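You operate a simulated robot arm through the tools that you are given. There is no shell and no other tool. Be economical: measure what you need, move in short steps, check, and stop when the job is done.

Carry out the task below with a simulated robot arm. There is one attempt and no reset: what you move stays moved.

TASK
Slide the bobbin of grey wire along the top of the brown table until it stands next to the flat grease tin.

It is judged by the outcome, as a careful person would: the job done as asked, and still so three seconds after it is handed in. It fails if anything else is knocked over, pushed out of place, dropped, spilled or broken.

THE ROBOT
A 6-joint arm with a two-finger parallel gripper, fixed in place. Base frame: the origin is at the foot of the arm, x ahead of it, y to its left, z up; the work surface is at about z = 0.8. Lengths are in m, angles in degrees, forces in N, time in s.
With the tool pointing down near the work surface it reaches from about 0.26 to 0.68 m from the base axis. Its first joint turns from -66.0 to 66.0 degrees. Payload 2.9 kg.
Tool frame: the origin (TCP) lies between the finger pads and is the grasp point; the fingertips stand 0.03 m ahead of it; z points along the fingers, y is the line along which they close. The gripper opens to 0.11 m. The fingers are 0.02 m wide and 0.01 m thick; the gripper's body (0.048 by 0.112 m) begins 0.055 m behind the TCP.
Orientation is told as [roll, pitch, yaw] about the base's x, y, z axes, in that order, counted from this pose: with the fingers straight down and closing along the base's y, the tool's x points along the base's -x, its y along +y and its z along -z.

THE INTERFACE
- The arm moves only by the tool send_rows. Its argument "moves" is a list of rows, each a list of 2 entries, a list of its own where there are three numbers: the shift along the tool's x, y, z in m, then the turn, a rotation vector about the tool's x, y, z in degrees. In form: [[[dx, dy, dz], [wx, wy, wz]], ...]. A call has 1 to 12 rows; each row shifts and turns the commanded pose from where the row before left it, along the tool's axes as they then stand. "jaw" is the gripper command, from -1 (fully open) to 1 (shut), values between in proportion, set as the call begins (left out, the last holds). A row lasts 0.2 s, in which the tool goes at most 0.05 m and 8.6 degrees; a call with a longer step from one row to the next is refused whole, and so is a gripper value outside its range. A pose out of reach is approached as far as the arm can. The call stops where the force on the tool passes 40 N (or 10 N more than at its start, if that is more) or the arm is blocked; 0.2 s more then pass. The fingers move at their own pace (about 0.108 m/s each) and stop on an object; they squeeze with about 23 N. The grip force told is the motor's: it shows also when the fingers shut on nothing. Time passes only in rows, and 0.2 s behind the last, so rows that do not move let the fingers close. It gives the time, the measured TCP pose, the force on the tool (base axes), the opening and the grip force at its end, in the units of the frame above (readings bear some noise).
- Cameras (640 x 400 px; columns grow to the right, rows downward): "scene" is fixed at [0.0894, 0.4379, 1.3909]; the picture's right is [-0.68, -0.74, 0.00], its down [-0.43, 0.39, -0.81] and it looks along [0.60, -0.55, -0.58] (base axes); focal length 359 px, centre (320, 200). "wrist" rides on the gripper at [-0.036, 0, -0.057] in the tool frame; the picture's right is [0.00, -1.00, 0.00], its down [0.97, 0.00, -0.24] and it looks along [0.24, 0.00, 0.97] (tool axes); focal length 218 px, centre (320, 200).
- camera(camera): a new picture of that camera. No time passes.
- measure_at(camera, pixels): for up to 12 pixels [column, row] of the newest picture of that camera ("zoom" is the newest enlarged one), the place [x, y, z] in the base frame of the surface seen there, good to about 0.002 m, but the place of the scene camera against the robot may be out by one fixed shift of up to 0.012 m in any direction. No time passes.
- close_up(camera, box): a new picture of the part [left, top, right, bottom] of that camera's present view, enlarged. No time passes.
- sign_off(): hands the job in; it is judged then, once.

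Work in short steps. Measure before you move; look again where a grasp or a placing could have gone wrong, and mend it. You have 60 turns and 26 pictures in all, the two below and enlarged ones among them. Open the gripper and draw the arm clear of the work before you hand the job in, unless the task says otherwise; then end with one line.

The tools are called as name(argument=value, ...) on one line, values as JSON. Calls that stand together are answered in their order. send_rows: Moves the arm, as the interface text tells. Its arguments: {"type":"object","properties":{"moves":{"type":"array"},"jaw":{"type":"number"}},"required":["moves"]} The other tools are called the same way: camera (camera) takes a picture; measure_at (camera, pixels) gives the place of the surface under pixels of a picture; close_up (camera, box) takes an enlarged picture of a part of a camera's view; sign_off () hands the job in.

At the start:

```text
t: 0.0
ee_pos: [0.4248, 0.0841, 1.0308]
ee_rot: [0.0, 0.0, 0.0]
wrist_force: [-0.3, -0.3, -0.4]
finger_gap: 0.11
grip_force: 0.0
```

scene: 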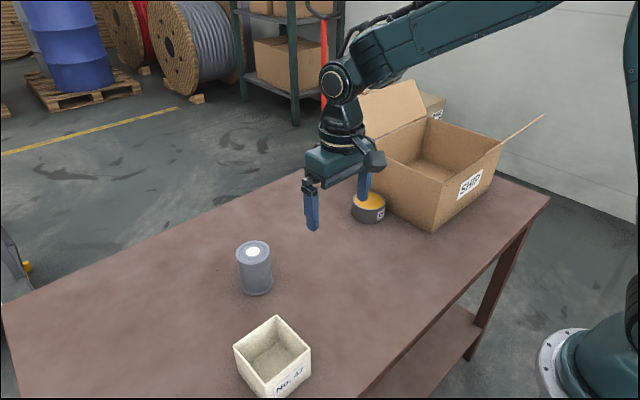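
wrist: 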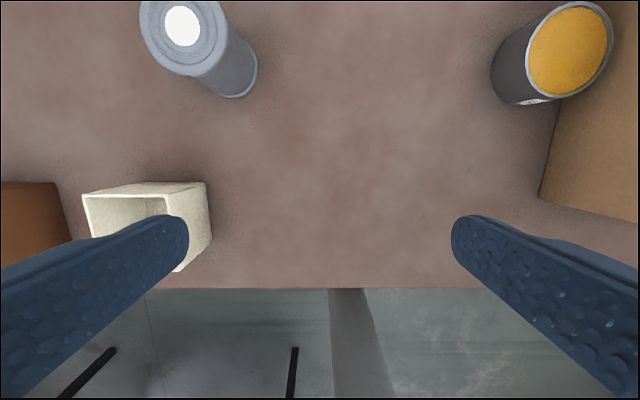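

The bobbin is at scene (255,268), and the grease tin with the yellow top is at (369,207), close to the box. I'll measure both before moving.

measure_at(camera="scene", pixels=[[253, 252], [238, 252], [270, 250], [256, 293], [256, 275], [370, 200], [352, 205], [386, 208], [368, 222], [431, 230], [384, 205], [272, 340]])

measure_at(camera="wrist", pixels=[[182, 26], [143, 30], [222, 20], [235, 95], [568, 50], [530, 60], [608, 50], [505, 98], [541, 195], [560, 110], [145, 190], [30, 210]])

close_up(camera="scene", box=[220, 150, 420, 310])

```text
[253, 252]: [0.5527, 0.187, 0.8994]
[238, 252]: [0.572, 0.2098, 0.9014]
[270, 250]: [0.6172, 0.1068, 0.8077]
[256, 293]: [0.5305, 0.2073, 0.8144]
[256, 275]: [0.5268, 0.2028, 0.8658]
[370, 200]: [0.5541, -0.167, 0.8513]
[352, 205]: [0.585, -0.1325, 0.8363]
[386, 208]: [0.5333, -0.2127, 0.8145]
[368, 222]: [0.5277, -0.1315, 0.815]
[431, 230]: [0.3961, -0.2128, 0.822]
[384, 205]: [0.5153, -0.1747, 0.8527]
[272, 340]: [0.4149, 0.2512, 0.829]
```

```text
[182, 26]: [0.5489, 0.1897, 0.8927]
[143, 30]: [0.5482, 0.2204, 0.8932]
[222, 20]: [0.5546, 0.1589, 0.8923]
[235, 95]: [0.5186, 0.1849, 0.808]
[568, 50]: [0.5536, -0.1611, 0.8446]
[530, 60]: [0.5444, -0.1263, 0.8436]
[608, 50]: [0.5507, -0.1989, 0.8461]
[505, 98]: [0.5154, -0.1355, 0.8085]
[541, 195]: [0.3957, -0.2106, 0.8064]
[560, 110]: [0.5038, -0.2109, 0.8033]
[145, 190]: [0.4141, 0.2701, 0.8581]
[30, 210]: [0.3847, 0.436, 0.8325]
```

```text
2.50 times, centred on (320, 230) of scene
```

zoom: 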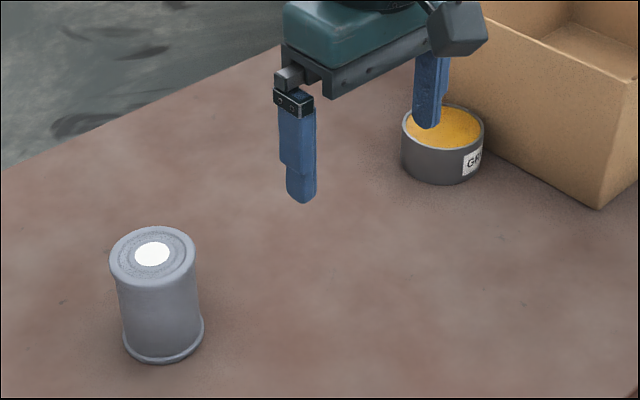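

The bobbin is centred at about (0.552, 0.189), with a radius of about 0.032 and its top at z 0.893. The tin is centred at about (0.552, -0.163), radius 0.037. I'll turn the gripper so it closes along x, which keeps the fingers out of the gap between bobbin and tin.

send_rows(moves=[[[0, 0, 0], [0, 0, -8.2]], [[0, 0, 0], [0, 0, -8.2]], [[0, 0, 0], [0, 0, -8.2]], [[0, 0, 0], [0, 0, -8.2]], [[0, 0, 0], [0, 0, -8.2]], [[0, 0, 0], [0, 0, -8.2]], [[0, 0, 0], [0, 0, -8.2]], [[0, 0, 0], [0, 0, -8.2]], [[0, 0, 0], [0, 0, -8.2]], [[0, 0, 0], [0, 0, -8.2]], [[0, 0, 0], [0, 0, -8.0]], [[0, 0, 0], [0, 0, 0]]], jaw=-1)

```text
t: 2.6
ee_pos: [0.4241, 0.0828, 1.0307]
ee_rot: [0.0, 0.1, 90.1]
wrist_force: [-0.3, 0.3, 0.8]
finger_gap: 0.1098
grip_force: 0.1
```

The yaw is now 90, so tool x is base -y and tool y is base -x. Next I move above the bobbin at the same height.

send_rows(moves=[[[-0.0265, -0.032, 0], [0, 0, 0]], [[-0.0265, -0.032, 0], [0, 0, 0]], [[-0.0265, -0.032, 0], [0, 0, 0]], [[-0.0265, -0.032, 0], [0, 0, 0]], [[0, 0, 0], [0, 0, 0]]])

camera(camera="wrist")

```text
t: 3.8
ee_pos: [0.5526, 0.1895, 1.0334]
ee_rot: [0.0, 0.0, 90.0]
wrist_force: [-0.6, -0.4, 0.3]
finger_gap: 0.1099
grip_force: 0.1
```

```text
22 pictures are left
```

wrist: 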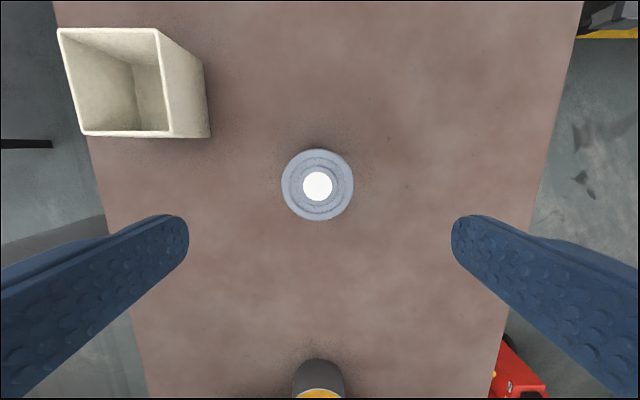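

The bobbin shows at (317,185), between the fingers. I'll measure its rim to centre the gripper on it.

measure_at(camera="wrist", pixels=[[317, 185], [283, 185], [351, 185], [317, 152], [317, 218], [320, 392], [210, 130], [205, 65]])

```text
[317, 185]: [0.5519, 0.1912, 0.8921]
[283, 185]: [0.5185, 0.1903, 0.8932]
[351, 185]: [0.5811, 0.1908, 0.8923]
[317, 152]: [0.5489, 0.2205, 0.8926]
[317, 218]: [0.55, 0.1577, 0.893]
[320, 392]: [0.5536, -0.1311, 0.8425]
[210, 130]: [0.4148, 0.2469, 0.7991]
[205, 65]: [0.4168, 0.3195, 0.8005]
```

The rim gives a centre of (0.550, 0.190), and the nearest obstacle, the tray at x<0.417, is clear. I'll descend to z≈0.855, with the fingers to either side of the bobbin.

send_rows(moves=[[[0, 0.002, 0.04], [0, 0, 0]], [[0, 0, 0.04], [0, 0, 0]], [[0, 0, 0.04], [0, 0, 0]], [[0, 0, 0.03], [0, 0, 0]], [[0, 0, 0.015], [0, 0, 0]], [[0, 0, 0.012], [0, 0, 0]], [[0, 0, 0], [0, 0, 0]]])

```text
t: 5.4
ee_pos: [0.5491, 0.1896, 0.8555]
ee_rot: [0.0, 0.0, 90.0]
wrist_force: [0.4, -0.2, -0.4]
finger_gap: 0.1097
grip_force: 0.2
```

The gripper is at height with no contact, so I close on the bobbin.

send_rows(moves=[[[0, 0, 0], [0, 0, 0]], [[0, 0, 0], [0, 0, 0]], [[0, 0, 0], [0, 0, 0]], [[0, 0, 0], [0, 0, 0]]], jaw=1)

camera(camera="scene")

```text
t: 6.4
ee_pos: [0.5509, 0.1894, 0.855]
ee_rot: [0.0, 0.0, 90.0]
wrist_force: [-1.3, 0.6, -0.1]
finger_gap: 0.0676
grip_force: 22.8
```

```text
21 pictures are left
```

scene: 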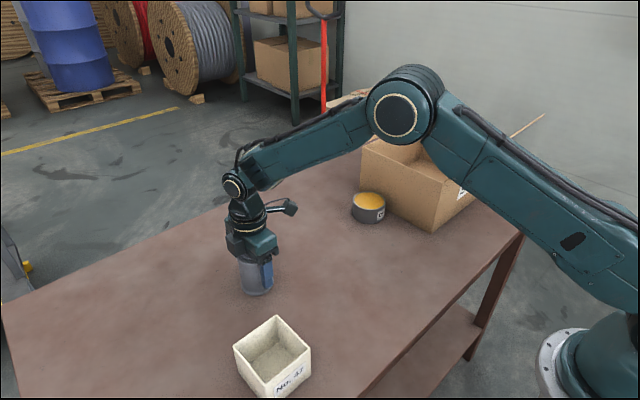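

The fingers hold the bobbin with a 0.0676 opening, so its radius is about 0.034. I slide it toward the tin (-y), stopping short at y≈-0.05.

send_rows(moves=[[[0.01, 0, 0], [0, 0, 0]], [[0.02, 0, 0], [0, 0, 0]], [[0.025, 0, 0], [0, 0, 0]], [[0.025, 0, 0], [0, 0, 0]], [[0.025, 0, 0], [0, 0, 0]], [[0.025, 0, 0], [0, 0, 0]], [[0.025, 0, 0], [0, 0, 0]], [[0.025, 0, 0], [0, 0, 0]], [[0.025, 0, 0], [0, 0, 0]], [[0.02, 0, 0], [0, 0, 0]], [[0.015, 0, 0], [0, 0, 0]], [[0, 0, 0], [0, 0, 0]]])

camera(camera="wrist")

close_up(camera="scene", box=[260, 140, 460, 265])

```text
t: 9.0
ee_pos: [0.5512, -0.0508, 0.8546]
ee_rot: [-0.1, 0.0, 90.0]
wrist_force: [-0.4, 0.3, -3.6]
finger_gap: 0.0679
grip_force: 23.2
```

```text
20 pictures are left
```

wrist: 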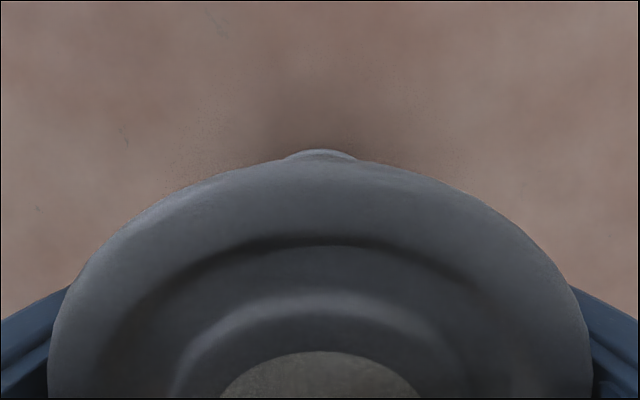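

```text
3.20 times, centred on (360, 202) of scene
```

zoom: 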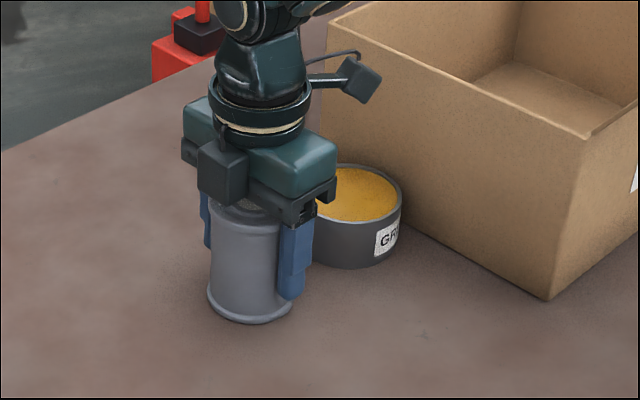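

The bobbin is still upright and held. The tin's radius looks nearer 0.045 than 0.037, so I'll re-measure the tin and bobbin in the zoom before closing the gap.

measure_at(camera="zoom", pixels=[[399, 200], [398, 235], [345, 258], [325, 225], [320, 255], [345, 168], [375, 170], [247, 310], [225, 270], [260, 270], [360, 195], [316, 240]])

```text
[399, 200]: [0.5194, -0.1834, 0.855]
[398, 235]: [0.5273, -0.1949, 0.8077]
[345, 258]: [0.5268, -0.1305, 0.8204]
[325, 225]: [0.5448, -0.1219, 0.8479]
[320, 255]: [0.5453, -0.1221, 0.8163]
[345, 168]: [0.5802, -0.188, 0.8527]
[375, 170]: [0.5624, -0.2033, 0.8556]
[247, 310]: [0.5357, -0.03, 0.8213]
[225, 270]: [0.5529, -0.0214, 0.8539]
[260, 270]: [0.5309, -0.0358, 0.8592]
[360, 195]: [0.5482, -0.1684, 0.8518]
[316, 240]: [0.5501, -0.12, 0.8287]
```

The tin's near edge is at y≈-0.117 in the robot frame and the bobbin's edge is at -0.085. I'll slide another 0.024 in small steps, which should leave a gap of about 8 mm.

send_rows(moves=[[[0.008, 0, 0], [0, 0, 0]], [[0.008, 0, 0], [0, 0, 0]], [[0.005, 0, 0], [0, 0, 0]], [[0.003, 0, 0], [0, 0, 0]], [[0, 0, 0], [0, 0, 0]]])

close_up(camera="scene", box=[280, 155, 440, 255])

```text
t: 10.2
ee_pos: [0.5506, -0.0741, 0.8548]
ee_rot: [0.0, 0.0, 90.0]
wrist_force: [0.5, -0.1, -3.3]
finger_gap: 0.0673
grip_force: 22.5
```

```text
4.00 times, centred on (360, 205) of scene
```

zoom: 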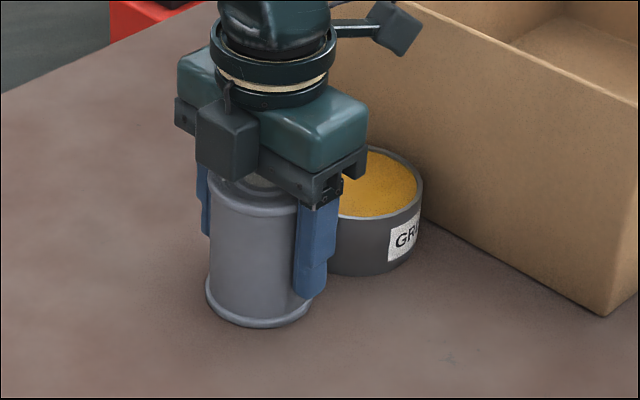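

The tool feels 3 N of downward load, which is probably part of the bobbin's weight. I'll lower 1 mm to seat it, then open.

send_rows(moves=[[[0, 0, 0.001], [0, 0, 0]], [[0, 0, 0], [0, 0, 0]]])

send_rows(moves=[[[0, 0, 0], [0, 0, 0]], [[0, 0, 0], [0, 0, 0]], [[0, 0, 0], [0, 0, 0]]], jaw=-1)

send_rows(moves=[[[0, 0, -0.02], [0, 0, 0]], [[0, 0, -0.04], [0, 0, 0]], [[0, 0, -0.04], [0, 0, 0]], [[0, 0, -0.04], [0, 0, 0]], [[0, 0, -0.04], [0, 0, 0]], [[-0.04, 0, 0], [0, 0, 0]], [[-0.04, 0, 0], [0, 0, 0]], [[-0.04, 0, 0], [0, 0, 0]], [[-0.04, 0, 0], [0, 0, 0]], [[-0.04, 0, 0], [0, 0, 0]], [[0, 0, 0], [0, 0, 0]]])

camera(camera="scene")

close_up(camera="scene", box=[280, 155, 440, 255])

```text
t: 10.8
ee_pos: [0.5503, -0.0742, 0.8541]
ee_rot: [-0.1, 0.0, 90.0]
wrist_force: [-0.5, 0.9, 4.9]
finger_gap: 0.0673
grip_force: 23.4
```

```text
t: 11.6
ee_pos: [0.5501, -0.0741, 0.8538]
ee_rot: [0.0, 0.1, 89.9]
wrist_force: [0.1, -0.4, 0.3]
finger_gap: 0.11
grip_force: 0.0
```

```text
t: 14.0
ee_pos: [0.5506, 0.1285, 1.0337]
ee_rot: [-0.1, 0.1, 89.9]
wrist_force: [0.3, -1.2, 0.3]
finger_gap: 0.1101
grip_force: 0.1
```

```text
17 pictures are left
```

scene: 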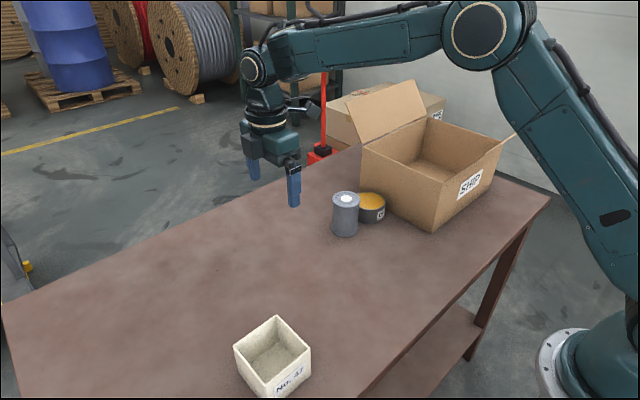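

```text
4.00 times, centred on (360, 205) of scene
```

zoom: 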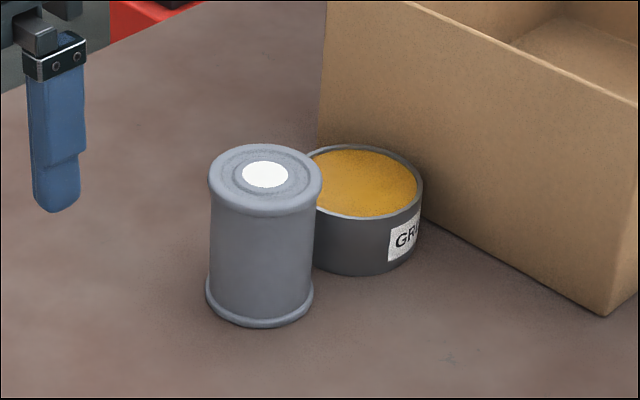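

The bobbin stands upright beside the tin, and the tin, carton and tray haven't moved. One measurement to check the gap.

measure_at(camera="zoom", pixels=[[265, 174], [212, 180], [320, 180], [360, 185], [325, 235], [420, 190], [310, 155], [318, 262]])

camera(camera="wrist")

```text
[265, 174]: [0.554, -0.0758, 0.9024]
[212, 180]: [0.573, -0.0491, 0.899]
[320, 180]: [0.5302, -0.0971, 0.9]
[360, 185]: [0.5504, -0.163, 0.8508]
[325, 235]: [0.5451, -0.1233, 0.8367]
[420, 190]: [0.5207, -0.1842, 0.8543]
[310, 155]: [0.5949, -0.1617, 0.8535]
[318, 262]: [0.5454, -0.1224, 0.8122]
```

```text
15 pictures are left
```

wrist: 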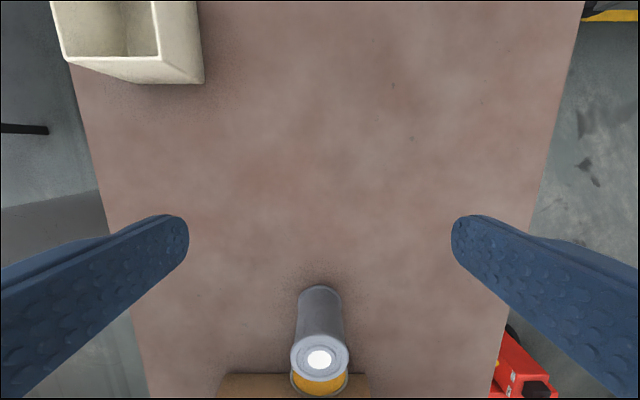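

The gap is about 1 cm (bobbin edge at y≈-0.110, tin edge at y≈-0.121). The arm is clear and the gripper is open, so I'm handing in.

sign_off()

```text
The job is handed in.
```

The bobbin of grey wire now stands upright next to the grease tin with a gap of about 1 cm, and nothing else was moved.
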